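You operate a simulated robot arm through the tools that you are given. There is no shell and no other tool. Be economical: measure what you need, move in short steps, check, and stop when the job is done.

You run a simulated two-armed robot. Do the job below in one go: nothing can be reset, and whatever is moved stays where it is left.

TASK
Push the tall plain holder under the ram, set the stop to 12 mm and press it.
Fine: centred within 10 mm, fingers clear of the ram, stop within 1 mm, lever up again; holder into the pass dish.
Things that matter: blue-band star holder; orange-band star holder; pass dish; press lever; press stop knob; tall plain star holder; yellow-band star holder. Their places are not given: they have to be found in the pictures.

Only the result counts: the job must be done as asked and must still hold three seconds after the hand-in. Knocking over, shifting, dropping, spilling or breaking anything else fails it.

THE ROBOT
Two 6-joint arms with two-finger grippers on one trunk that stands fixed in place. Base frame: the origin is at the foot of the trunk, x ahead of it, y to its left, z up; the work surface is at about z = 850. Units: mm, degrees, N and s.
The left shoulder is at [30, 178, 1063], the right one opposite. With the tool pointing down near the work surface each hand reaches from about 500 to 820 mm from the base axis, measured 20 degrees to its own side. Payload 2.54 kg a hand.
The tool frame of a hand sits at the grasp point between the pads (the TCP): z along the fingers, y along the line on which they close. The tips reach 30 mm beyond it. Largest opening 116 mm; the body of the gripper starts 95 mm behind the TCP.
Orientation is told as [roll, pitch, yaw] about the base's x, y, z axes, in that order, counted from this pose: with the fingers straight down and closing along the base's y, the tool's x points along the base's -x, its y along +y and its z along -z.

THE INTERFACE
- The arms move only by the tool arm_command. It takes "left_series", "right_series" or both (then of equal length, played together; a hand with none holds still); each is a list of rows, each a list of 3 entries, a list of its own where there are three numbers: the shift along the tool's x, y, z in units of 25 mm (1.0 is 25 mm), then the turn, a rotation vector about the tool's x, y, z in units of 6 degrees (1.0 is 6 degrees), then the gripper command, from -1 (fully open) to 1 (shut), values between in proportion. In form: [[[dx, dy, dz], [rx, ry, rz], hand], ...]. A call has 1 to 12 rows; each row shifts and turns the commanded pose from where the row before left it, along the tool's axes as they then stand. A call with a number of a shift or a turn outside -1 to 1 is refused whole. A row lasts 0.2 s, in which the tool goes at most 50 mm and 8.6 degrees; a call with a longer step from one row to the next is refused whole, and so is a gripper value outside its range. A pose out of reach is approached as far as the arm can. The call stops where the force on the tool passes 50 N (or 10 N more than at its start, if that is more) or the arm is blocked; 0.2 s more then pass. The fingers move at their own pace (about 153 mm/s each) and stop on an object; they squeeze with about 44 N. The grip force told is the motor's: it shows also when the fingers shut on nothing. Time passes only in rows, and 0.2 s behind the last, so rows that do not move let the fingers close. The reply holds the time, the measured pose of the TCP, the force on the tool along the base axes, the opening and the grip force, in the units named above and with some noise, with the torque about the TCP (base axes, N m) and any sound that the robot's microphone picked up, and new pictures: "views" is both (left out), scene, wrist or none (wrist: the cameras of the hands that moved).
- Cameras (640 x 400 px; columns grow to the right, rows downward): "scene" is now at [45.5, -30.2, 1790.2]; the picture's right is [-0.39, -0.92, 0.00], its down [-0.66, 0.28, -0.69] and it looks along [0.64, -0.27, -0.72] (base axes); focal length 318 px, centre (320, 200). "left" rides on the left gripper at [69, 15, -122] in its tool frame; the picture's right is [-0.21, 0.98, 0.00], its down [-0.83, -0.18, -0.53] and it looks along [-0.52, -0.11, 0.85] (tool axes); focal length 251 px, centre (320, 200). "right" rides on the right gripper at [69, -15, -122] in its tool frame; the picture's right is [0.21, 0.98, 0.00], its down [-0.83, 0.18, -0.53] and it looks along [-0.52, 0.11, 0.85] (tool axes); focal length 251 px, centre (320, 200).
- raise_lower(by): slides the trunk up (or, below 0, down) by that many mm; the arms and the scene camera ride with it, the base frame stays. It gives what a move gives, with no picture.
- turn_head(pan, tilt): turns the head with the scene camera to pan (to the left, within 143 degrees either way) and tilt (down, from -29 to 69), counted from straight ahead of the robot. It gives what a move gives, and a new picture of the scene camera.
- point_at(camera, pixels): for up to 12 pixels [column, row] of the newest picture of that camera ("zoom" is the newest enlarged one), the place [x, y, z] in the base frame of the surface seen there, good to about 3 mm. The clock stands still meanwhile.
- zoom(camera, box): a new picture of the part [left, top, right, bottom] of that camera's present view, enlarged. The clock stands still meanwhile.
- sign_off(): hands the job in; it is judged then, once.

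Work in short steps. Measure before you move; look again where a grasp or a placing could have gone wrong, and mend it. You have 80 turns and 200 pictures in all, those below and enlarged ones among them. Open the grippers and draw the arms clear of the work before you hand the job in, unless the task says otherwise; then end with one line.

The tools are called after "Call:" by a JSON object that holds its "api" and its "payload". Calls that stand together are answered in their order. arm_command: Moves the arms, as the interface text tells. Its arguments: {"type":"object","properties":{"left_series":{"type":"array","items":{"type":"array"}},"right_series":{"type":"array","items":{"type":"array"}},"views":{"type":"string","enum":["both","scene","wrist","none"]}},"required":[]} The other tools are called the same way: raise_lower (by) slides the trunk up or down; turn_head (pan, tilt) turns the head that bears the scene camera; point_at (camera, pixels) gives the place of the surface under pixels of a picture; zoom (camera, box) takes an enlarged picture of a part of a camera's view; sign_off () hands the job in.

At the start:

```text
time_s: 0.0
left_tool_pos: [608.1, 33.9, 1257.2]
left_orientation: [0.0, 0.1, 0.0]
left_contact_force: [0.0, 0.9, 0.4]
left_moment: [-0.03, -0.01, 0.03]
left_grip_width: 115.9
left_finger_force: 0.0
right_tool_pos: [439.8, -368.5, 1306.0]
right_orientation: [0.0, 0.0, 0.0]
right_contact_force: [-0.5, -0.1, 0.1]
right_moment: [-0.02, -0.02, -0.01]
right_grip_width: 116.1
right_finger_force: 0.0
trunk travel left (down, up): [-275.0, 265.0]
head pan, tilt: [-23.1, 46.3]
```

scene: 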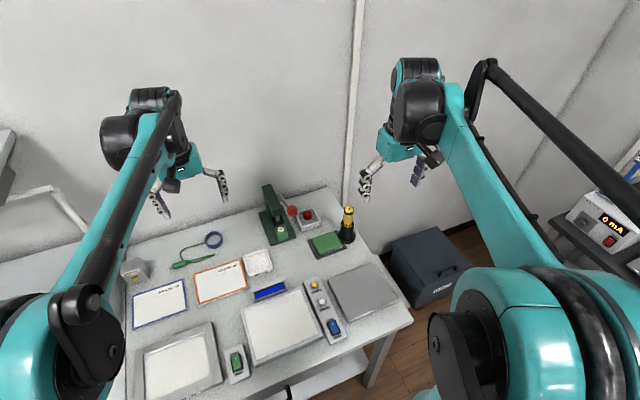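
right: 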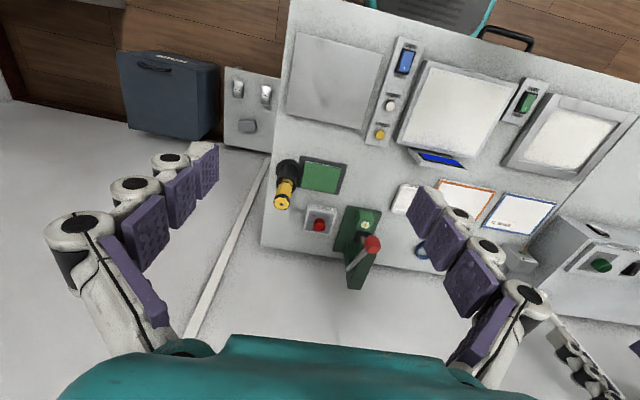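
left: 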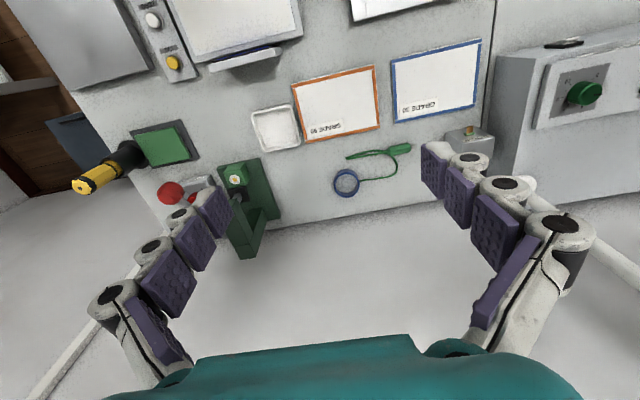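

The press (green, red lever ball) is near scene px (275,215); holders are not obvious yet. I zoom in on the bench.

Call:
{"api": "zoom", "payload": {"camera": "scene", "box": [220, 170, 380, 270]}}

Call:
{"api": "zoom", "payload": {"camera": "scene", "box": [110, 220, 290, 330]}}

Call:
{"api": "zoom", "payload": {"camera": "scene", "box": [120, 260, 420, 400]}}

```text
4.00 times, centred on (300, 220) of scene
```

zoom: 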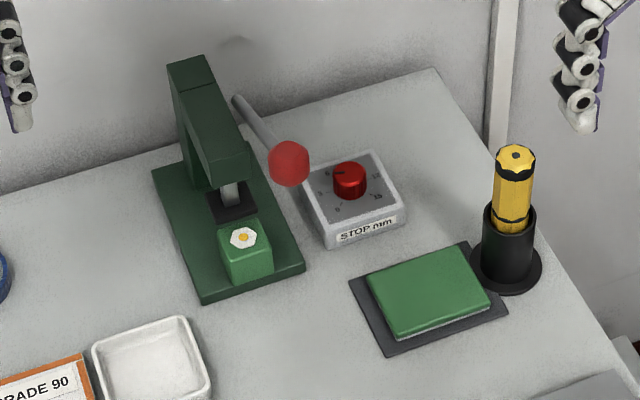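

```text
3.56 times, centred on (200, 275) of scene
```

zoom: 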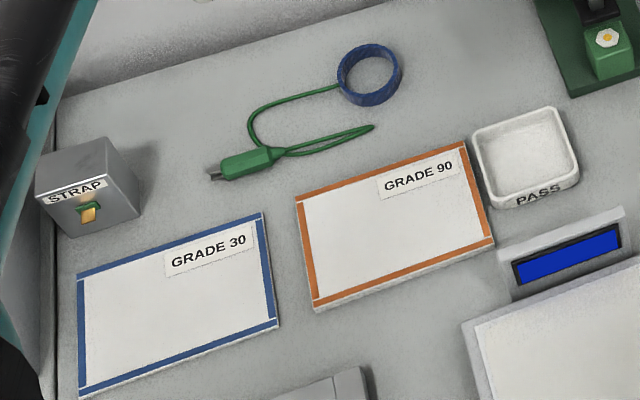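

```text
2.13 times, centred on (270, 330) of scene
```

zoom: 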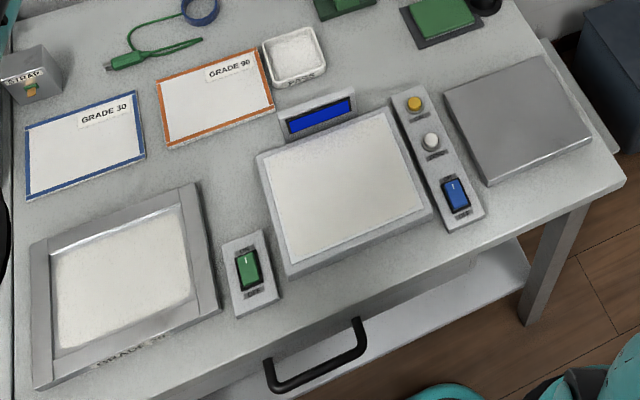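

The green block with a star stands on the press base at about px (281,232). I zoom closer and look with the wrist cameras for other holders.

Call:
{"api": "zoom", "payload": {"camera": "scene", "box": [255, 180, 335, 250]}}

Call:
{"api": "zoom", "payload": {"camera": "left", "box": [60, 100, 300, 270]}}

Call:
{"api": "zoom", "payload": {"camera": "right", "box": [260, 130, 460, 290]}}

Call:
{"api": "turn_head", "payload": {"pan": 20, "tilt": 45}}

```text
5.71 times, centred on (295, 215) of scene
```

zoom: 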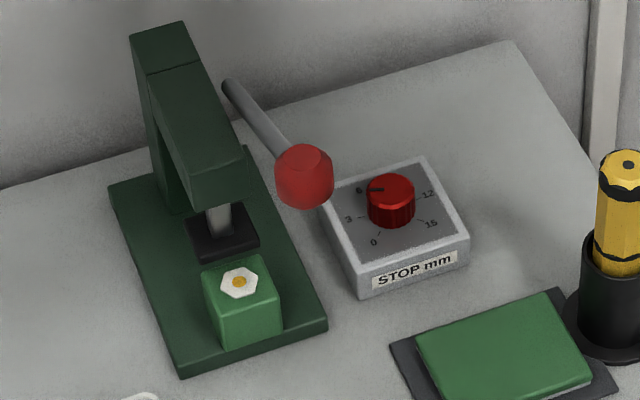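

```text
2.35 times, centred on (180, 185) of left
```

zoom: 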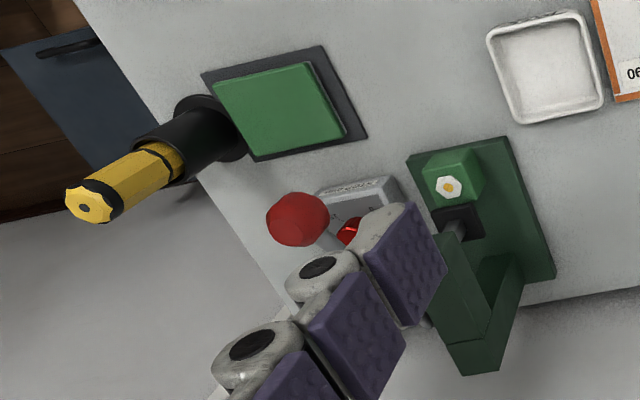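

```text
2.50 times, centred on (360, 210) of right
```

zoom: 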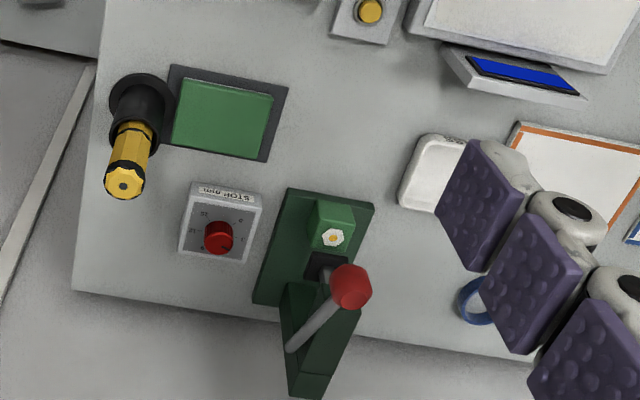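

```text
time_s: 1.1
left_tool_pos: [608.9, 33.9, 1257.9]
left_orientation: [0.1, 0.0, 0.0]
left_contact_force: [0.7, -0.7, -0.6]
left_moment: [-0.04, 0.02, -0.03]
left_grip_width: 116.0
left_finger_force: 0.0
right_tool_pos: [439.0, -367.6, 1306.2]
right_orientation: [0.0, 0.0, 0.0]
right_contact_force: [0.7, 1.0, 0.7]
right_moment: [-0.01, -0.01, -0.02]
right_grip_width: 116.1
right_finger_force: 0.1
trunk travel left (down, up): [-275.0, 265.0]
head pan, tilt: [20.0, 45.0]
```

scene: 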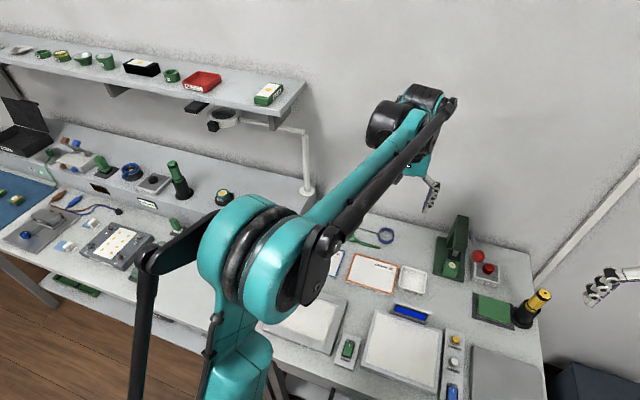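

A second bench and shelf appear to the left; banded holders may be there. I zoom on them.

Call:
{"api": "zoom", "payload": {"camera": "scene", "box": [0, 20, 300, 180]}}

Call:
{"api": "turn_head", "payload": {"pan": 60, "tilt": 40}}

Call:
{"api": "zoom", "payload": {"camera": "scene", "box": [100, 100, 500, 350]}}

```text
2.13 times, centred on (150, 100) of scene
```

zoom: 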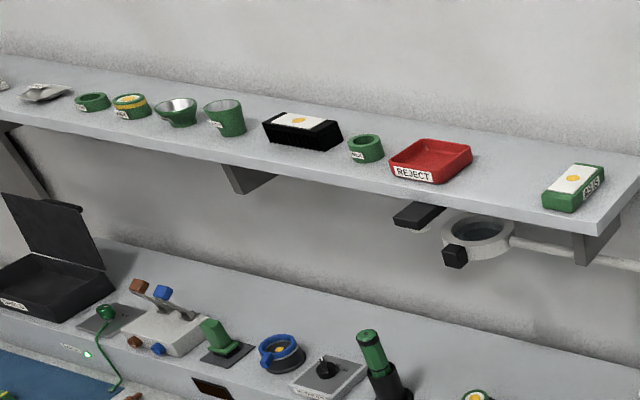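

```text
time_s: 2.2
left_tool_pos: [608.4, 34.8, 1258.0]
left_orientation: [0.0, 0.0, 0.0]
left_contact_force: [-0.5, -0.4, 0.2]
left_moment: [0.02, -0.06, 0.01]
left_grip_width: 116.0
left_finger_force: 0.1
right_tool_pos: [439.2, -368.0, 1305.6]
right_orientation: [0.0, 0.0, -0.1]
right_contact_force: [0.0, -0.8, 0.2]
right_moment: [0.04, 0.0, -0.02]
right_grip_width: 116.2
right_finger_force: 0.0
trunk travel left (down, up): [-275.0, 265.0]
head pan, tilt: [60.0, 40.0]
```

scene: 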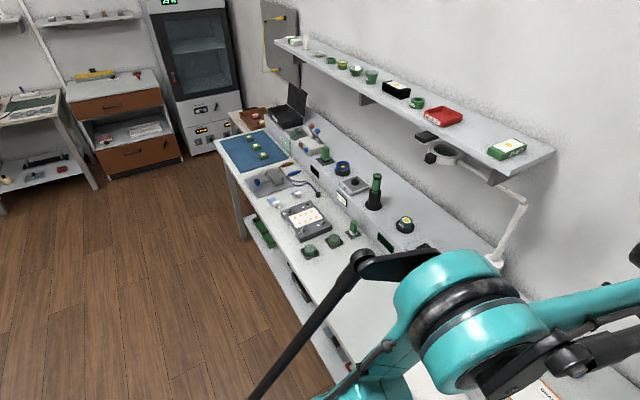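

```text
1.60 times, centred on (300, 225) of scene
```

zoom: 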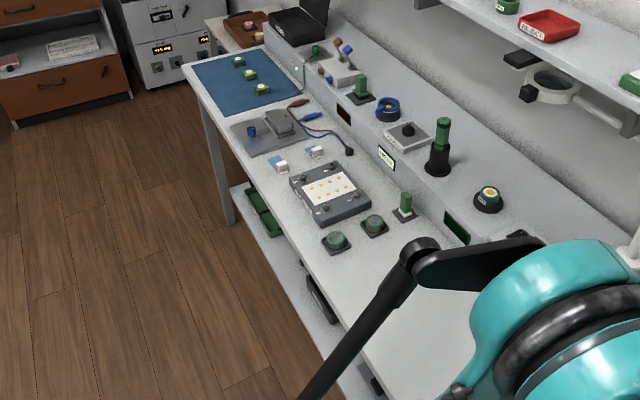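

Three small banded holders are on the blue mat, far out of reach; the tall plain one is thus the block on the press base. Head back to the press, then measure.

Call:
{"api": "turn_head", "payload": {"pan": -16, "tilt": 40}}

Call:
{"api": "zoom", "payload": {"camera": "scene", "box": [250, 150, 390, 250]}}

```text
time_s: 3.6
left_tool_pos: [609.6, 35.1, 1256.2]
left_orientation: [-0.1, 0.1, 0.0]
left_contact_force: [0.8, 0.4, -0.3]
left_moment: [-0.01, 0.0, 0.02]
left_grip_width: 115.8
left_finger_force: 0.1
right_tool_pos: [439.2, -368.4, 1306.0]
right_orientation: [0.1, 0.0, 0.0]
right_contact_force: [-0.3, -1.1, 1.0]
right_moment: [-0.02, -0.03, 0.01]
right_grip_width: 115.8
right_finger_force: 0.0
trunk travel left (down, up): [-275.0, 265.0]
head pan, tilt: [-16.0, 40.0]
```

scene: 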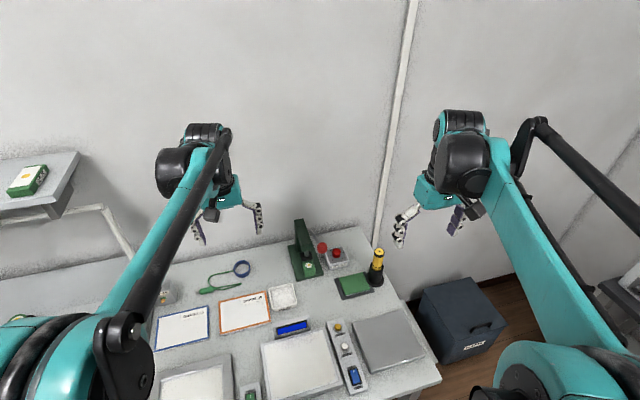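

```text
4.00 times, centred on (320, 200) of scene
```

zoom: 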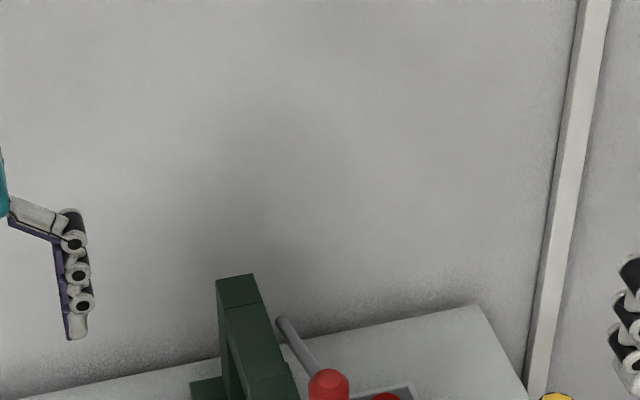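

Press is at px ~(305,255) in this view; I zoom there to pick points.

Call:
{"api": "zoom", "payload": {"camera": "scene", "box": [275, 212, 355, 282]}}

Call:
{"api": "zoom", "payload": {"camera": "scene", "box": [260, 210, 400, 310]}}

```text
5.71 times, centred on (315, 247) of scene
```

zoom: 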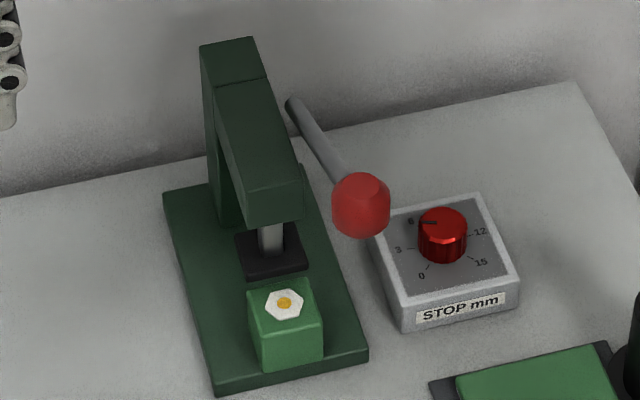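

```text
4.00 times, centred on (330, 260) of scene
```

zoom: 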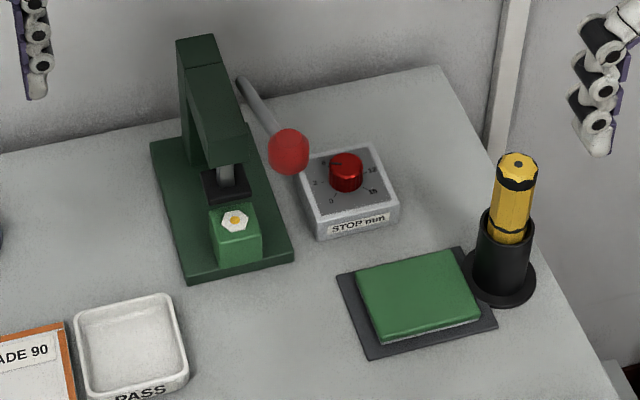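

Measure key points in the newest enlarged picture: block corners, base corners, ram, frame, lever ball, knob, dish.

Call:
{"api": "point_at", "payload": {"camera": "zoom", "pixels": [[235, 221], [212, 208], [252, 206], [260, 232], [217, 238], [218, 264], [152, 145], [190, 282], [293, 256], [225, 175], [203, 180], [248, 196]]}}

Call:
{"api": "point_at", "payload": {"camera": "zoom", "pixels": [[290, 150], [243, 82], [265, 118], [348, 160], [345, 185], [330, 238], [398, 222], [128, 335], [178, 40], [197, 165], [248, 160], [247, 128]]}}

Call:
{"api": "point_at", "payload": {"camera": "zoom", "pixels": [[78, 312], [168, 298], [186, 372], [90, 390], [130, 345], [325, 162], [302, 165], [368, 147], [518, 165], [505, 260], [420, 300], [345, 275]]}}

```text
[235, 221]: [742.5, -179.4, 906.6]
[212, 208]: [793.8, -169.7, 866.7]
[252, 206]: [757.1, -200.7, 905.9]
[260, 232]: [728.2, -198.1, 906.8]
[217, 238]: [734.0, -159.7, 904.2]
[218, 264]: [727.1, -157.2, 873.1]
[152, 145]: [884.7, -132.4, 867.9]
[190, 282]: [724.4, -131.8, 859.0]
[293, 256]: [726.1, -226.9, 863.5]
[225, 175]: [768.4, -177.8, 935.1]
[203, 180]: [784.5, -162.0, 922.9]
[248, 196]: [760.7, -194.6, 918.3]
```

```text
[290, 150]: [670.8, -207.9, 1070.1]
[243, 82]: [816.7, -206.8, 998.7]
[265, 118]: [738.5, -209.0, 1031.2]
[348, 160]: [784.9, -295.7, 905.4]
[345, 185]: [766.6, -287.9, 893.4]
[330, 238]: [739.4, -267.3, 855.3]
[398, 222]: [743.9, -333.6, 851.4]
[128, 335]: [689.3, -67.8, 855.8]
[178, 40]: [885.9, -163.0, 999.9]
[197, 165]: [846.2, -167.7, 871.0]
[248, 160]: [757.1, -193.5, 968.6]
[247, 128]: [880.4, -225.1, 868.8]
```

```text
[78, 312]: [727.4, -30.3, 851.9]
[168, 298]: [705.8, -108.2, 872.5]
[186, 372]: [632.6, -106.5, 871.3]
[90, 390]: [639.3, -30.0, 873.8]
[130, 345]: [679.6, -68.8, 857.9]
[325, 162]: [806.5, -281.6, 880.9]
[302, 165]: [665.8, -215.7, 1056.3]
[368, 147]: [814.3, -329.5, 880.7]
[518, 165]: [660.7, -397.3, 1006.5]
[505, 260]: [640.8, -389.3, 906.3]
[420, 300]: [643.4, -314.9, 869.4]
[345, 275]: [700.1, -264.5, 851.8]
```

Block centre ≈(743,-179), top z 906; ram foot ≈(775,-178), underside ~z 915; lever ball (670,-208,1070); knob (785,-295,905), now near 6. I'll push with the right hand tilted 45° from the front; first move to a staging point while tilting.

Call:
{"api": "arm_command", "payload": {"right_series": [[[-0.2, 0.945, 0.78], [0, 0, 0], -1], [[-0.2, 0.945, 0.78], [0, 0, 0], -1], [[-0.2, 0.945, 0.78], [0, 0, 0], -1], [[-0.2, 0.945, 0.78], [0, 0, 0], -1], [[-0.2, 0.945, 0.78], [0, 0, 0], -1], [[-0.2, 0.945, 0.78], [0, 0, 0], -1], [[-0.2, 0.945, 0.78], [0, 0, 0], -1], [[-0.2, 0.945, 0.78], [0, 0, 0], -1]], "views": "none"}}

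Call:
{"api": "arm_command", "payload": {"right_series": [[[0, 0, 0], [0, -0.9375, 0], 0.6], [[0, 0, 0], [0, -0.9375, 0], 0.6], [[0, 0, 0], [0, -0.9375, 0], 0.6], [[0, 0, 0], [0, -0.9375, 0], 0.6], [[0, 0, 0], [0, -0.9375, 0], 0.6], [[0, 0, 0], [0, -0.9375, 0], 0.6], [[0, 0, 0], [0, -0.9375, 0], 0.6], [[0, 0, 0], [0, -0.9375, 0], 0.6]]}}

```text
time_s: 5.5
left_tool_pos: [608.7, 35.1, 1256.9]
left_orientation: [-0.1, 0.0, -0.1]
left_contact_force: [-0.7, 0.4, -0.4]
left_moment: [0.01, -0.01, -0.01]
left_grip_width: 115.9
left_finger_force: 0.1
right_tool_pos: [478.3, -177.9, 1149.4]
right_orientation: [0.1, -0.1, 0.1]
right_contact_force: [-0.5, 0.5, -0.9]
right_moment: [0.01, 0.05, -0.02]
right_grip_width: 115.9
right_finger_force: 0.1
trunk travel left (down, up): [-275.0, 265.0]
head pan, tilt: [-16.0, 40.0]
```

```text
time_s: 7.2
left_tool_pos: [608.1, 35.9, 1257.5]
left_orientation: [0.1, 0.0, 0.0]
left_contact_force: [0.2, 0.5, 0.0]
left_moment: [0.0, 0.0, 0.0]
left_grip_width: 115.9
left_finger_force: 0.2
right_tool_pos: [479.6, -179.5, 1150.1]
right_orientation: [0.0, -45.0, 0.1]
right_contact_force: [0.1, -0.1, 0.6]
right_moment: [0.0, 0.02, 0.02]
right_grip_width: 23.5
right_finger_force: 0.0
trunk travel left (down, up): [-275.0, 265.0]
head pan, tilt: [-16.0, 40.0]
```

scene: 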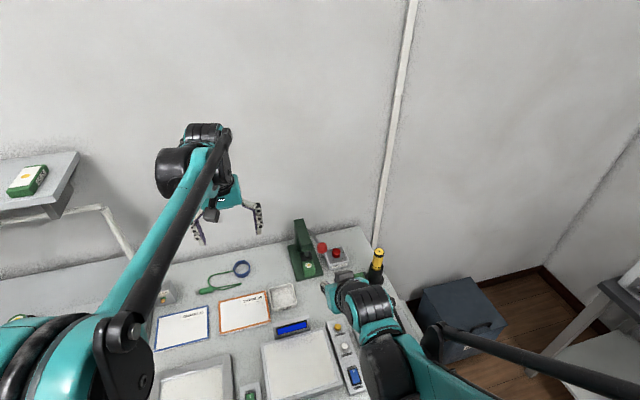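
right: 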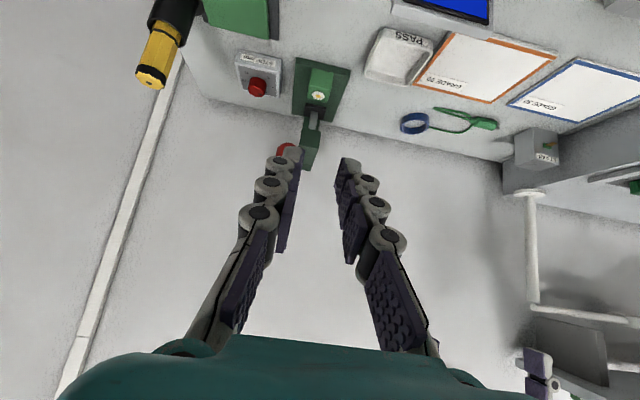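

Tilt is good (opening 23.5). Now move down to a spot in front of the block at (600,-179,903), well short of the lever ball.

Call:
{"api": "arm_command", "payload": {"right_series": [[[0.327, 0, 0.944], [0, 0, 0], 0.6], [[0.327, 0, 0.944], [0, 0, 0], 0.6], [[0.327, 0, 0.944], [0, 0, 0], 0.6], [[0.327, 0, 0.944], [0, 0, 0], 0.6], [[0.327, 0, 0.944], [0, 0, 0], 0.6], [[0.327, 0, 0.944], [0, 0, 0], 0.6], [[0.327, 0, 0.944], [0, 0, 0], 0.6], [[0.327, 0, 0.944], [0, 0, 0], 0.6], [[0.327, 0, 0.944], [0, 0, 0], 0.6], [[0.327, 0, 0.944], [0, 0, 0], 0.6], [[0.327, 0, 0.944], [0, 0, 0], 0.6]]}}

Call:
{"api": "zoom", "payload": {"camera": "right", "box": [220, 60, 420, 220]}}

```text
time_s: 9.7
left_tool_pos: [610.2, 35.3, 1255.2]
left_orientation: [0.0, 0.0, 0.0]
left_contact_force: [0.2, -0.1, 0.1]
left_moment: [-0.04, 0.01, 0.0]
left_grip_width: 116.1
left_finger_force: 0.0
right_tool_pos: [646.5, -178.2, 966.0]
right_orientation: [0.1, -44.8, 0.0]
right_contact_force: [0.7, 0.0, -0.2]
right_moment: [-0.01, 0.02, 0.0]
right_grip_width: 23.1
right_finger_force: 0.0
right hand out of reach, approached as far as the arm can: row 5, 6, 7, 8, 9, 10, 11
trunk travel left (down, up): [-275.0, 265.0]
head pan, tilt: [-16.0, 40.0]
```

scene: 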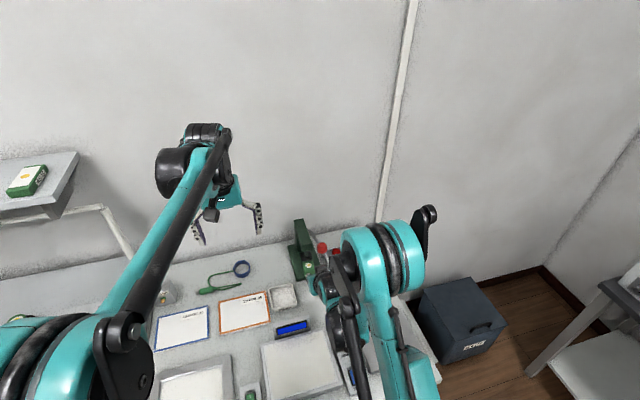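
right: 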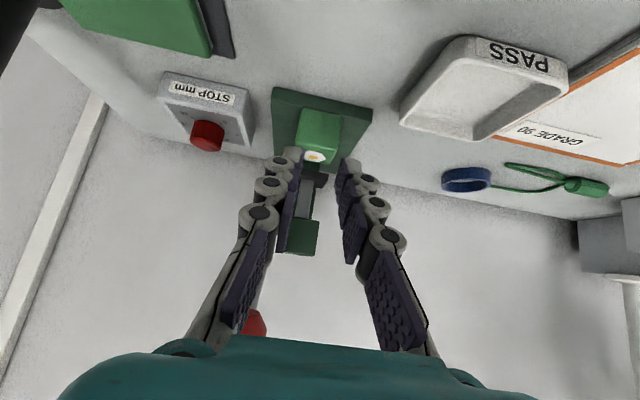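

```text
2.50 times, centred on (320, 140) of right
```

zoom: 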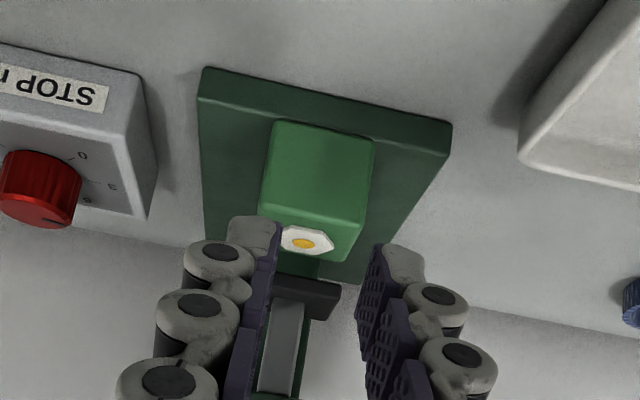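

The arm can't reach there (wrist too near the shoulder; TCP stopped at (646,966)). I back off along the tool axis, then raise the trunk for more room.

Call:
{"api": "arm_command", "payload": {"right_series": [[[0, 0, -0.9], [0, 0, 0], 0.6], [[0, 0, -0.9], [0, 0, 0], 0.6], [[0, 0, -0.9], [0, 0, 0], 0.6], [[0, 0, -0.9], [0, 0, 0], 0.6], [[0, 0, -0.9], [0, 0, 0], 0.6], [[0, 0, -0.9], [0, 0, 0], 0.6]], "views": "none"}}

```text
time_s: 11.1
left_tool_pos: [606.4, 35.4, 1259.7]
left_orientation: [0.0, 0.1, -0.1]
left_contact_force: [-0.4, 0.3, -0.5]
left_moment: [-0.01, -0.01, 0.0]
left_grip_width: 115.9
left_finger_force: 0.0
right_tool_pos: [548.1, -180.4, 1061.2]
right_orientation: [0.0, -44.9, 0.0]
right_contact_force: [0.1, -0.8, -0.4]
right_moment: [-0.01, 0.03, -0.02]
right_grip_width: 23.3
right_finger_force: 0.1
trunk travel left (down, up): [-275.0, 265.0]
head pan, tilt: [-16.0, 40.0]
```

Now raise the trunk 200 mm to gain room.

Call:
{"api": "raise_lower", "payload": {"by": 200}}

Call:
{"api": "arm_command", "payload": {"right_series": [[[0.627, 0, 0.8], [0, 0, 0], 0.6], [[0.627, 0, 0.8], [0, 0, 0], 0.6], [[0.627, 0, 0.8], [0, 0, 0], 0.6], [[0.627, 0, 0.8], [0, 0, 0], 0.6], [[0.627, 0, 0.8], [0, 0, 0], 0.6], [[0.627, 0, 0.8], [0, 0, 0], 0.6], [[0.627, 0, 0.8], [0, 0, 0], 0.6], [[0.627, 0, 0.8], [0, 0, 0], 0.6]], "views": "none"}}

```text
time_s: 13.2
left_tool_pos: [608.1, 33.6, 1457.3]
left_orientation: [0.0, -0.1, 0.0]
left_contact_force: [-0.4, -0.3, -0.1]
left_moment: [-0.03, -0.01, -0.02]
left_grip_width: 116.0
left_finger_force: 0.0
right_tool_pos: [549.9, -179.7, 1262.0]
right_orientation: [0.0, -44.8, 0.0]
right_contact_force: [0.1, 0.1, 0.1]
right_moment: [0.0, 0.03, 0.04]
right_grip_width: 23.0
right_finger_force: 0.2
trunk travel left (down, up): [-475.0, 65.0]
head pan, tilt: [-16.0, 40.0]
```

```text
time_s: 15.0
left_tool_pos: [609.8, 34.4, 1457.1]
left_orientation: [-0.1, 0.0, 0.1]
left_contact_force: [0.0, -0.8, 0.2]
left_moment: [0.01, 0.02, 0.03]
left_grip_width: 115.8
left_finger_force: 0.0
right_tool_pos: [657.1, -178.8, 1152.6]
right_orientation: [0.0, -44.8, 0.0]
right_contact_force: [-0.5, 0.3, -0.2]
right_moment: [0.0, 0.01, 0.04]
right_grip_width: 23.2
right_finger_force: 0.0
right hand out of reach, approached as far as the arm can: row 1, 2, 3, 4, 5, 6, 7, 8
trunk travel left (down, up): [-475.0, 65.0]
head pan, tilt: [-16.0, 40.0]
```

The limit is the other way: with this tilt the shoulder must be lower. Back off along the tool axis, then lower the trunk 300 mm.

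Call:
{"api": "arm_command", "payload": {"right_series": [[[0, 0, -1], [0, 0, 0], 0.6], [[0, 0, -1], [0, 0, 0], 0.6], [[0, 0, -1], [0, 0, 0], 0.6], [[0, 0, -1], [0, 0, 0], 0.6], [[0, 0, -1], [0, 0, 0], 0.6], [[0, 0, -1], [0, 0, 0], 0.6], [[0, 0, -1], [0, 0, 0], 0.6], [[0, 0, -1], [0, 0, 0], 0.6]], "views": "none"}}

Call:
{"api": "raise_lower", "payload": {"by": -300}}

```text
time_s: 16.8
left_tool_pos: [607.2, 33.8, 1458.9]
left_orientation: [0.1, 0.0, 0.0]
left_contact_force: [-0.2, -0.5, -0.1]
left_moment: [0.01, -0.04, 0.01]
left_grip_width: 116.0
left_finger_force: 0.1
right_tool_pos: [512.0, -179.6, 1296.4]
right_orientation: [0.0, -45.1, -0.1]
right_contact_force: [0.6, -0.2, -1.3]
right_moment: [-0.05, -0.01, 0.02]
right_grip_width: 23.3
right_finger_force: 0.0
trunk travel left (down, up): [-475.0, 65.0]
head pan, tilt: [-16.0, 40.0]
```

```text
time_s: 19.8
left_tool_pos: [608.8, 34.3, 1157.8]
left_orientation: [0.0, 0.0, 0.0]
left_contact_force: [0.1, 0.1, -0.7]
left_moment: [0.0, 0.04, 0.0]
left_grip_width: 115.9
left_finger_force: 0.0
right_tool_pos: [514.9, -179.4, 995.1]
right_orientation: [0.1, -44.9, 0.0]
right_contact_force: [0.1, -0.3, 0.1]
right_moment: [0.02, 0.04, 0.01]
right_grip_width: 23.1
right_finger_force: 0.0
trunk travel left (down, up): [-175.0, 365.0]
head pan, tilt: [-16.0, 40.0]
```

Now approach to (660,-179,901), just before the block.

Call:
{"api": "arm_command", "payload": {"right_series": [[[-0.18, 0, 0.845], [0, 0, 0], 0.75], [[-0.18, 0, 0.845], [0, 0, 0], 0.75], [[-0.18, 0, 0.845], [0, 0, 0], 0.75], [[-0.18, 0, 0.845], [0, 0, 0], 0.75], [[-0.18, 0, 0.845], [0, 0, 0], 0.75], [[-0.18, 0, 0.845], [0, 0, 0], 0.75], [[-0.18, 0, 0.845], [0, 0, 0], 0.75], [[-0.18, 0, 0.845], [0, 0, 0], 0.75]]}}

Call:
{"api": "zoom", "payload": {"camera": "right", "box": [220, 60, 420, 220]}}

Call:
{"api": "zoom", "payload": {"camera": "scene", "box": [250, 180, 410, 280]}}

```text
time_s: 21.6
left_tool_pos: [609.1, 34.8, 1157.4]
left_orientation: [0.0, 0.0, 0.0]
left_contact_force: [0.2, 1.0, -0.2]
left_moment: [-0.01, 0.02, -0.02]
left_grip_width: 115.9
left_finger_force: 0.1
right_tool_pos: [660.2, -179.9, 899.6]
right_orientation: [0.0, -44.9, 0.0]
right_contact_force: [0.2, 1.0, -0.4]
right_moment: [-0.01, 0.01, 0.03]
right_grip_width: 14.3
right_finger_force: 0.1
trunk travel left (down, up): [-175.0, 365.0]
head pan, tilt: [-16.0, 40.0]
```

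scene: 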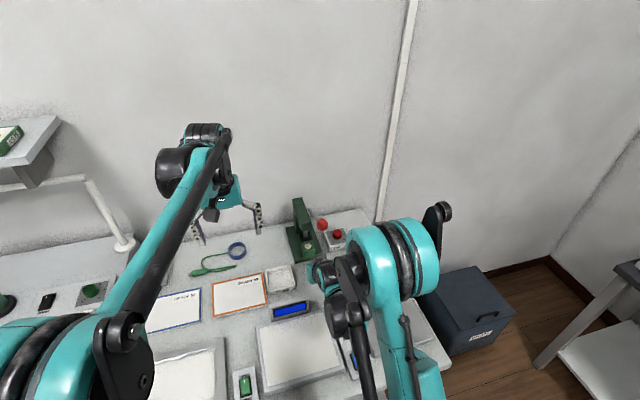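
right: 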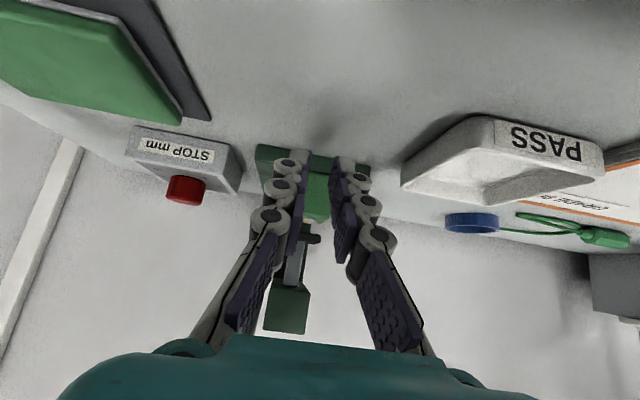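

```text
2.50 times, centred on (320, 140) of right
```

zoom: 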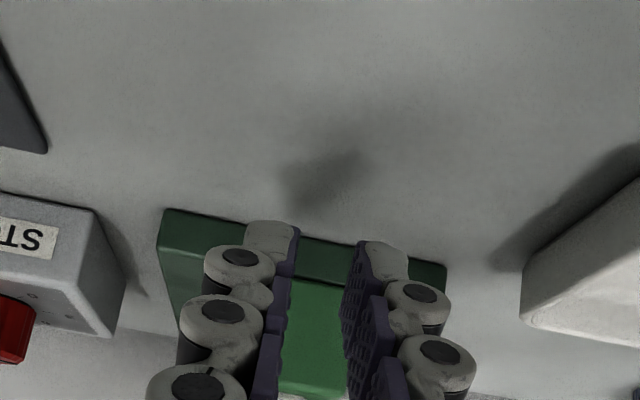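

```text
4.00 times, centred on (330, 230) of scene
```

zoom: 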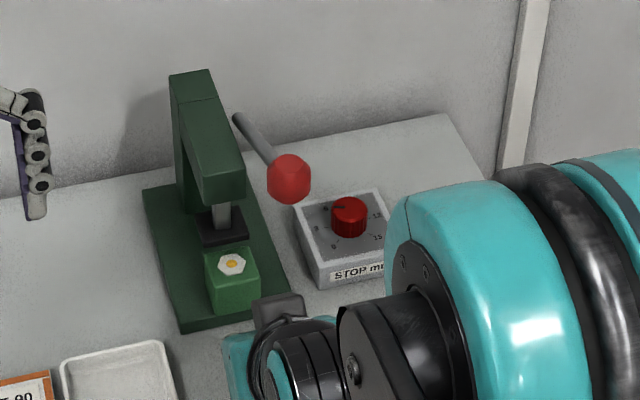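

Fingers straddle the block's line in y. I re-measure block top, foot and ram shaft for centring.

Call:
{"api": "point_at", "payload": {"camera": "zoom", "pixels": [[231, 264], [207, 254], [214, 281], [259, 277], [250, 250], [222, 215], [222, 225], [203, 245], [247, 237], [206, 232], [236, 208], [221, 240]]}}

Call:
{"api": "zoom", "payload": {"camera": "scene", "box": [280, 215, 330, 265]}}

```text
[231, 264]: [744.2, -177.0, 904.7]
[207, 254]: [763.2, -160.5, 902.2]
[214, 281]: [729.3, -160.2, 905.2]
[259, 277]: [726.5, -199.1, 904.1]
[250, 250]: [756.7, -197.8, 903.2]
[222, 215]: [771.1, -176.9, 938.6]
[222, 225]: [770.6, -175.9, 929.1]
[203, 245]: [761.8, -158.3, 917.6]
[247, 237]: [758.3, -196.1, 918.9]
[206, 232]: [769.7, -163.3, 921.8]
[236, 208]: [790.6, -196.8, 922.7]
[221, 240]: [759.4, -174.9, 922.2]
```

```text
8.00 times, centred on (305, 240) of scene
```

zoom: 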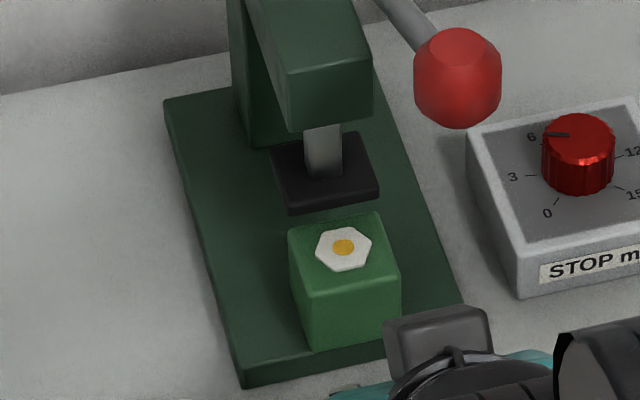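

I measure the foot's top corners and shaft in this sharper zoom.

Call:
{"api": "point_at", "payload": {"camera": "zoom", "pixels": [[272, 155], [286, 200], [375, 187], [358, 136], [322, 172], [322, 140], [343, 168], [310, 170], [290, 226], [308, 298], [398, 285], [376, 214]]}}

```text
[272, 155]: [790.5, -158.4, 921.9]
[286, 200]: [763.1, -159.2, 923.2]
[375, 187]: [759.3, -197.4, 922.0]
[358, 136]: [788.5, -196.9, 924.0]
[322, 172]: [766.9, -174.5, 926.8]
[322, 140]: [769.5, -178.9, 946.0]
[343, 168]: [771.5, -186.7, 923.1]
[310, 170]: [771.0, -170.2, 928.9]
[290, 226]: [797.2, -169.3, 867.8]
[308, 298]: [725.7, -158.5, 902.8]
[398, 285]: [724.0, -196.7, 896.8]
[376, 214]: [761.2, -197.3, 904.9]
```

Foot centre ≈(776,-178), block centre ≈(744,-179): push +32 mm in x. First advance to x=715 in small steps, then check.

Call:
{"api": "arm_command", "payload": {"right_series": [[[-0.271, 0, 0.247], [0, 0, 0], 0.75], [[-0.271, 0, 0.247], [0, 0, 0], 0.75], [[-0.271, 0, 0.247], [0, 0, 0], 0.75], [[-0.271, 0, 0.247], [0, 0, 0], 0.75], [[-0.271, 0, 0.247], [0, 0, 0], 0.75], [[-0.271, 0, 0.247], [0, 0, 0], 0.75]], "views": "wrist"}}

Call:
{"api": "zoom", "payload": {"camera": "scene", "box": [280, 215, 330, 265]}}

```text
time_s: 23.0
left_tool_pos: [608.8, 35.4, 1157.9]
left_orientation: [0.0, 0.0, -0.1]
left_contact_force: [0.3, -0.3, -0.2]
left_moment: [0.01, -0.03, 0.0]
left_grip_width: 116.0
left_finger_force: 0.1
right_tool_pos: [713.7, -181.2, 903.2]
right_orientation: [0.0, -44.9, -0.1]
right_contact_force: [-0.7, 0.4, 0.3]
right_moment: [-0.03, -0.01, 0.0]
right_grip_width: 14.5
right_finger_force: 0.0
trunk travel left (down, up): [-175.0, 365.0]
head pan, tilt: [-16.0, 40.0]
```

right: 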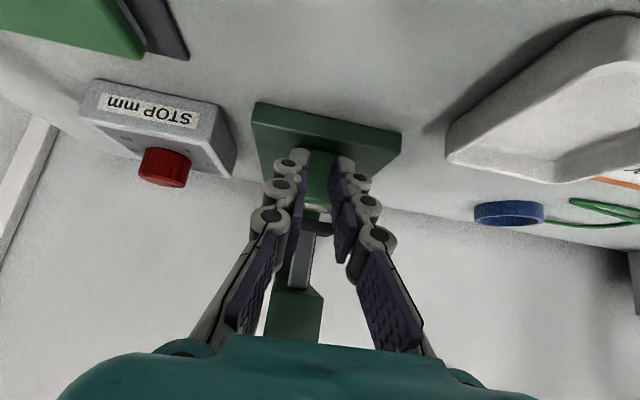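

```text
8.00 times, centred on (305, 240) of scene
```

zoom: 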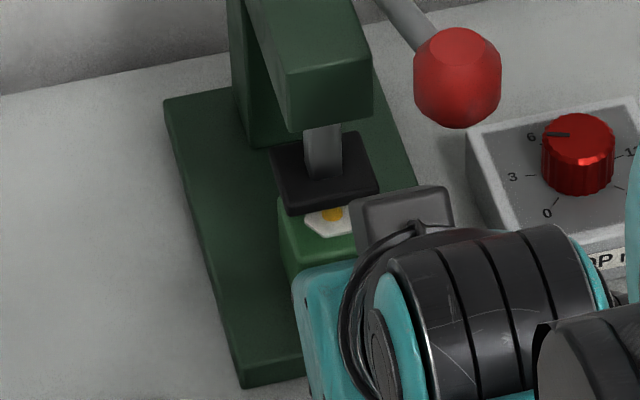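

The block has moved; measure how far.

Call:
{"api": "point_at", "payload": {"camera": "zoom", "pixels": [[331, 216], [308, 222], [290, 250], [296, 262], [345, 232]]}}

Call:
{"api": "point_at", "payload": {"camera": "right", "pixels": [[318, 160], [315, 185], [316, 198], [312, 208]]}}

```text
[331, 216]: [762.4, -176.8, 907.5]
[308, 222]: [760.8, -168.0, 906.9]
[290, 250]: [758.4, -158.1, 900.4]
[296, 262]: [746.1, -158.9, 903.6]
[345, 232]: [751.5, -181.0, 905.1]
```

```text
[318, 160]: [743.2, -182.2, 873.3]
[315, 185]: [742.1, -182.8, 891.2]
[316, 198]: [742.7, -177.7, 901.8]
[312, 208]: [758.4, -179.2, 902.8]
```

Front face is at x≈742.5 with TCP at 714; push 16 mm more.

Call:
{"api": "arm_command", "payload": {"right_series": [[[-0.113, 0, 0.113], [0, 0, 0], 0.75], [[-0.113, 0, 0.113], [0, 0, 0], 0.75], [[-0.113, 0, 0.113], [0, 0, 0], 0.75], [[-0.113, 0, 0.113], [0, 0, 0], 0.75], [[0, 0, 0], [0, 0, 0], 0.75]], "views": "wrist"}}

Call:
{"api": "point_at", "payload": {"camera": "right", "pixels": [[318, 165], [315, 185], [316, 195], [312, 208]]}}

```text
time_s: 24.2
left_tool_pos: [609.4, 34.7, 1156.6]
left_orientation: [0.0, 0.0, -0.1]
left_contact_force: [0.0, -0.5, 0.7]
left_moment: [-0.03, 0.02, 0.01]
left_grip_width: 116.0
left_finger_force: 0.0
right_tool_pos: [728.6, -180.7, 904.1]
right_orientation: [0.0, -45.0, 0.0]
right_contact_force: [0.6, 0.2, -0.2]
right_moment: [-0.02, 0.04, 0.03]
right_grip_width: 14.5
right_finger_force: 0.1
trunk travel left (down, up): [-175.0, 365.0]
head pan, tilt: [-16.0, 40.0]
```

right: 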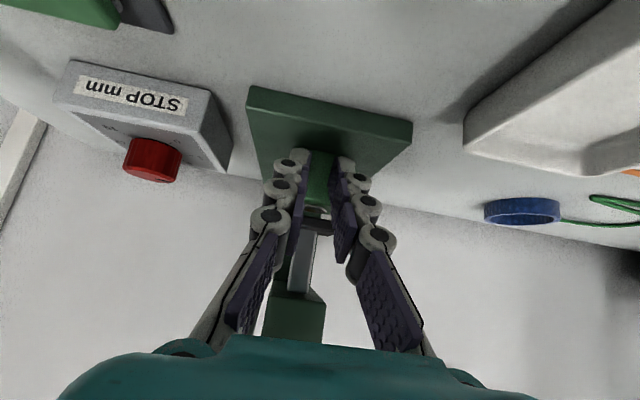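

```text
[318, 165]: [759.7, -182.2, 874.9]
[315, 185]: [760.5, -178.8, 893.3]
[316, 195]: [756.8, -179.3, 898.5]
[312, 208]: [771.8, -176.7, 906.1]
```

Front face is at about x=758, as planned. Back straight out and inspect.

Call:
{"api": "arm_command", "payload": {"right_series": [[[0.47, 0, -0.47], [0, 0, 0], 0.75], [[0.47, 0, -0.47], [0, 0, 0], 0.75], [[0.47, 0, -0.47], [0, 0, 0], 0.75], [[0.47, 0, -0.47], [0, 0, 0], 0.75], [[0.2, 0, -0.8], [0, 0, 0], 0.75], [[0, 0, -1], [0, 0, 0], 0.75], [[0, 0, -1], [0, 0, 0], 0.75]], "views": "wrist"}}

Call:
{"api": "zoom", "payload": {"camera": "scene", "box": [280, 215, 330, 265]}}

Call:
{"api": "point_at", "payload": {"camera": "zoom", "pixels": [[285, 255], [280, 205], [320, 222], [355, 225], [376, 240], [300, 265], [280, 180], [335, 260]]}}

```text
time_s: 25.8
left_tool_pos: [607.4, 33.2, 1157.8]
left_orientation: [-0.1, 0.1, 0.0]
left_contact_force: [-0.8, 0.7, 0.2]
left_moment: [-0.01, -0.01, -0.01]
left_grip_width: 116.2
left_finger_force: 0.0
right_tool_pos: [609.9, -179.2, 949.7]
right_orientation: [-0.1, -44.9, 0.0]
right_contact_force: [-0.6, -0.5, 0.1]
right_moment: [0.02, 0.01, 0.0]
right_grip_width: 14.6
right_finger_force: 0.2
trunk travel left (down, up): [-175.0, 365.0]
head pan, tilt: [-16.0, 40.0]
```

right: 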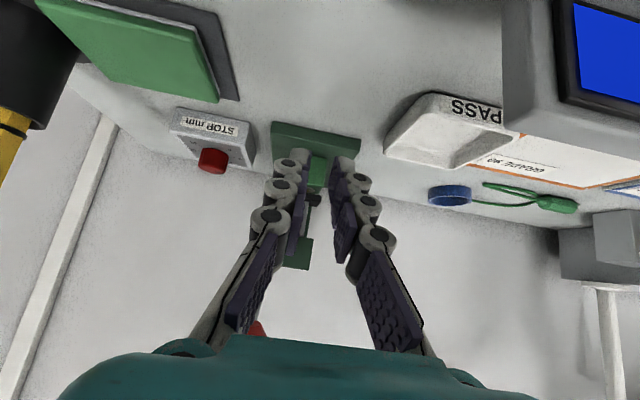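

```text
8.00 times, centred on (305, 240) of scene
```

zoom: 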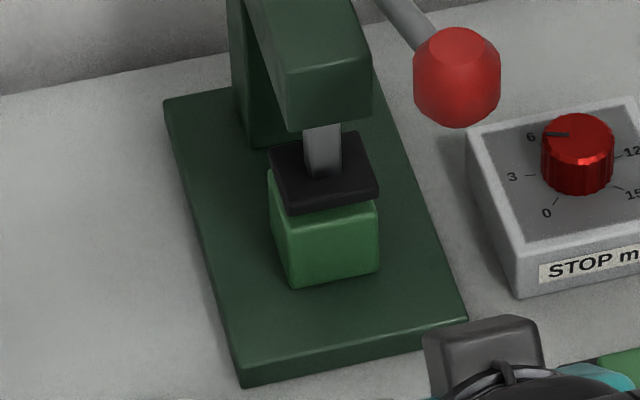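

```text
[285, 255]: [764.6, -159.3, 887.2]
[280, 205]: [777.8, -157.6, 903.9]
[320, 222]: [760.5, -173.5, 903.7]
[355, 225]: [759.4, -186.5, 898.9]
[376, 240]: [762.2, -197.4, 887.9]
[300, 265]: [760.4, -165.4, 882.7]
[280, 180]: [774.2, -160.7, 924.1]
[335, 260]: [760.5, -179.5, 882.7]
```

Block is centred (front 759.5, 36 deep → centre ≈777.5 vs ram 776). Now for the knob: back off along the tool axis, shift to y=-294, and untilt with fingers pointing down.

Call:
{"api": "arm_command", "payload": {"right_series": [[[0, 0, -0.9], [0, 0, 0], 0.3], [[0, 0, -0.9], [0, 0, 0], 0.3], [[0, 0, -0.9], [0, 0, 0], 0.3], [[0, 0, -0.9], [0, 0, 0], 0.3], [[0, 0, -0.9], [0, 0, 0], 0.3], [[0, 0, -0.9], [0, 0, 0], 0.3], [[0, -0.9, 0], [0, 0, 0], 0.3], [[0, -0.9, 0], [0, 0, 0], 0.3], [[0, -0.9, 0], [0, 0, 0], 0.3], [[0, -0.9, 0], [0, 0, 0], 0.3], [[0, -1, 0], [0, 0, 0], 0.3]], "views": "none"}}

Call:
{"api": "raise_lower", "payload": {"by": 140}}

Call:
{"api": "arm_command", "payload": {"right_series": [[[0, 0, 0], [0, 0.9375, 0], 0.3], [[0, 0, 0], [0, 0.9375, 0], 0.3], [[0, 0, 0], [0, 0.9375, 0], 0.3], [[0, 0, 0], [0, 0.9375, 0], 0.3], [[0, 0, 0], [0, 0.9375, 0], 0.3], [[0, 0, 0], [0, 0.9375, 0], 0.3], [[0, 0, 0], [0, 0.9375, 0], 0.3], [[0, 0, 0], [0, 0.9375, 0], 0.3]], "views": "both"}}

```text
time_s: 28.2
left_tool_pos: [609.5, 35.5, 1156.6]
left_orientation: [-0.1, 0.0, 0.0]
left_contact_force: [-0.2, 0.0, 0.0]
left_moment: [0.04, 0.0, -0.02]
left_grip_width: 116.0
left_finger_force: 0.0
right_tool_pos: [516.1, -295.3, 1045.4]
right_orientation: [-0.1, -44.9, 0.0]
right_contact_force: [0.4, 0.2, -0.4]
right_moment: [0.0, -0.04, 0.04]
right_grip_width: 40.9
right_finger_force: 0.0
trunk travel left (down, up): [-175.0, 365.0]
head pan, tilt: [-16.0, 40.0]
```

```text
time_s: 29.9
left_tool_pos: [607.9, 35.9, 1297.3]
left_orientation: [-0.1, 0.1, 0.0]
left_contact_force: [-0.1, 0.2, 0.1]
left_moment: [-0.01, -0.04, -0.05]
left_grip_width: 116.0
left_finger_force: 0.0
right_tool_pos: [515.5, -294.2, 1185.3]
right_orientation: [0.1, -44.9, 0.0]
right_contact_force: [0.4, -0.8, 0.5]
right_moment: [-0.01, 0.01, -0.03]
right_grip_width: 40.8
right_finger_force: 0.1
trunk travel left (down, up): [-315.0, 225.0]
head pan, tilt: [-16.0, 40.0]
```

```text
time_s: 31.7
left_tool_pos: [608.7, 34.8, 1297.7]
left_orientation: [-0.1, 0.0, 0.1]
left_contact_force: [-0.1, -0.2, -0.6]
left_moment: [0.01, 0.01, -0.01]
left_grip_width: 116.1
left_finger_force: 0.1
right_tool_pos: [517.5, -295.3, 1185.2]
right_orientation: [0.0, 0.0, 0.0]
right_contact_force: [-0.4, 0.9, -0.1]
right_moment: [-0.01, 0.01, 0.0]
right_grip_width: 40.4
right_finger_force: 0.0
trunk travel left (down, up): [-315.0, 225.0]
head pan, tilt: [-16.0, 40.0]
```

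scene: 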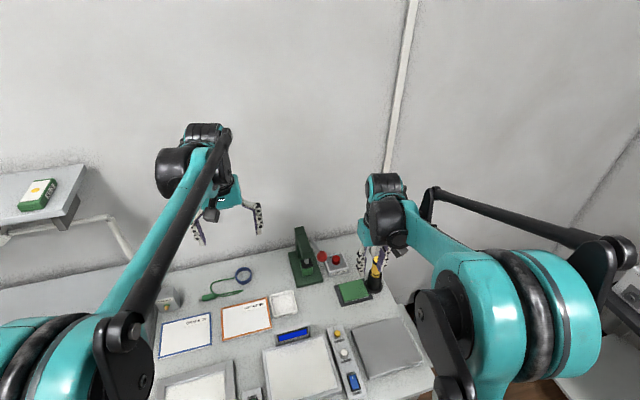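
right: 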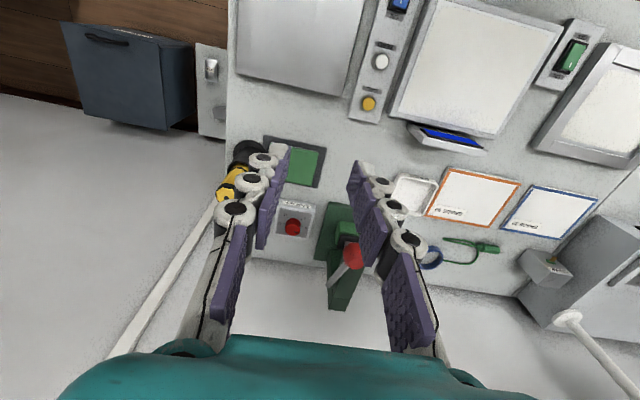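

Tool is vertical. Move forward at z≈1125 to x≈770 over the knob, watching for reach.

Call:
{"api": "arm_command", "payload": {"right_series": [[[-0.85, 0, 0.2], [0, 0, 0], 0.3], [[-0.85, 0, 0.2], [0, 0, 0], 0.3], [[-0.85, 0, 0.2], [0, 0, 0], 0.3], [[-0.85, 0, 0.2], [0, 0, 0], 0.3], [[-0.85, 0, 0.2], [0, 0, 0], 0.3], [[-0.85, 0, 0.2], [0, 0, 0], 0.3], [[-0.85, 0, 0.2], [0, 0, 0], 0.3], [[-0.85, 0, 0.2], [0, 0, 0], 0.3], [[-0.85, 0, 0.2], [0, 0, 0], 0.3], [[-0.85, 0, 0.2], [0, 0, 0], 0.3], [[-0.85, 0, 0.2], [0, 0, 0], 0.3], [[-0.85, 0, 0.2], [0, 0, 0], 0.3]], "views": "wrist"}}

Call:
{"api": "zoom", "payload": {"camera": "right", "box": [220, 100, 420, 260]}}

```text
time_s: 34.3
left_tool_pos: [609.7, 36.1, 1297.3]
left_orientation: [0.0, 0.2, -0.1]
left_contact_force: [0.2, -0.6, -0.4]
left_moment: [0.0, 0.03, 0.02]
left_grip_width: 116.0
left_finger_force: 0.1
right_tool_pos: [770.5, -294.0, 1124.3]
right_orientation: [0.0, 0.1, 0.1]
right_contact_force: [0.6, 0.0, 0.5]
right_moment: [-0.03, 0.0, 0.0]
right_grip_width: 40.7
right_finger_force: 0.0
trunk travel left (down, up): [-315.0, 225.0]
head pan, tilt: [-16.0, 40.0]
```

right: 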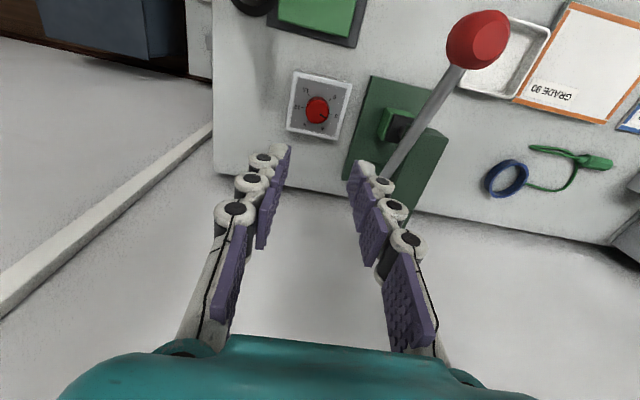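

```text
2.50 times, centred on (320, 180) of right
```

zoom: 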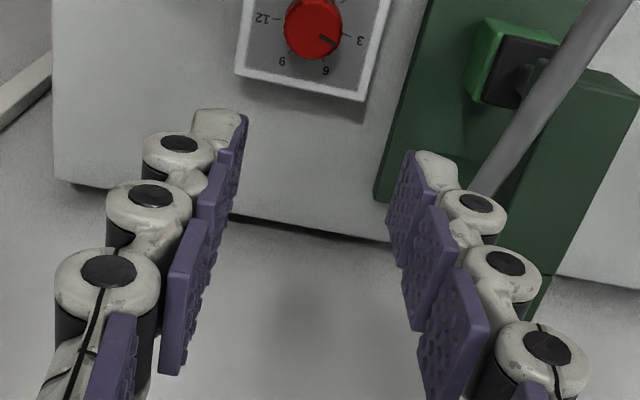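

The knob's dial is in view; zoom in to read pointer and measure its centre.

Call:
{"api": "zoom", "payload": {"camera": "right", "box": [280, 65, 360, 145]}}

Call:
{"api": "point_at", "payload": {"camera": "right", "pixels": [[317, 110], [310, 100], [306, 112], [327, 104], [295, 75], [349, 86], [335, 140], [288, 128], [430, 100], [450, 72]]}}

```text
5.00 times, centred on (320, 105) of right
```

zoom: 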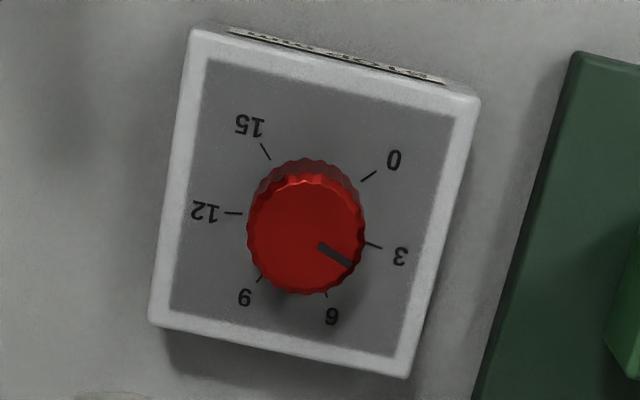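

```text
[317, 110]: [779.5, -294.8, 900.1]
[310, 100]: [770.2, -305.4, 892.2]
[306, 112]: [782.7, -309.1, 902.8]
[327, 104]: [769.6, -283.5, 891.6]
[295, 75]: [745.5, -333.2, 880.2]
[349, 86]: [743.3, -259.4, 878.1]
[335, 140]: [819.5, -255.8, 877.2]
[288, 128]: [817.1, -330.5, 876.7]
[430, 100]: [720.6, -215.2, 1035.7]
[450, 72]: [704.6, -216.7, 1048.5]
```

Pointer is between 3 and 6. Measure tick and pointer positions for the exact angles.

Call:
{"api": "point_at", "payload": {"camera": "zoom", "pixels": [[369, 176], [376, 245], [327, 296], [259, 278], [232, 213], [265, 151], [318, 246], [351, 265], [306, 180], [308, 290], [249, 240], [362, 240]]}}

```text
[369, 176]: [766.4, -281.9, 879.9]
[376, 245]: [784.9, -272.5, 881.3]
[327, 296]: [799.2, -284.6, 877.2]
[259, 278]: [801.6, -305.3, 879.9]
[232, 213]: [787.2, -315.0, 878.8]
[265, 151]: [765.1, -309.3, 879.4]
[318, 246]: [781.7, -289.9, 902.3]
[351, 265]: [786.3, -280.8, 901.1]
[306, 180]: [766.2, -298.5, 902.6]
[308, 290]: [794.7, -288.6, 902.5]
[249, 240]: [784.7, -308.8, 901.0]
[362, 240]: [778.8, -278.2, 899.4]
```

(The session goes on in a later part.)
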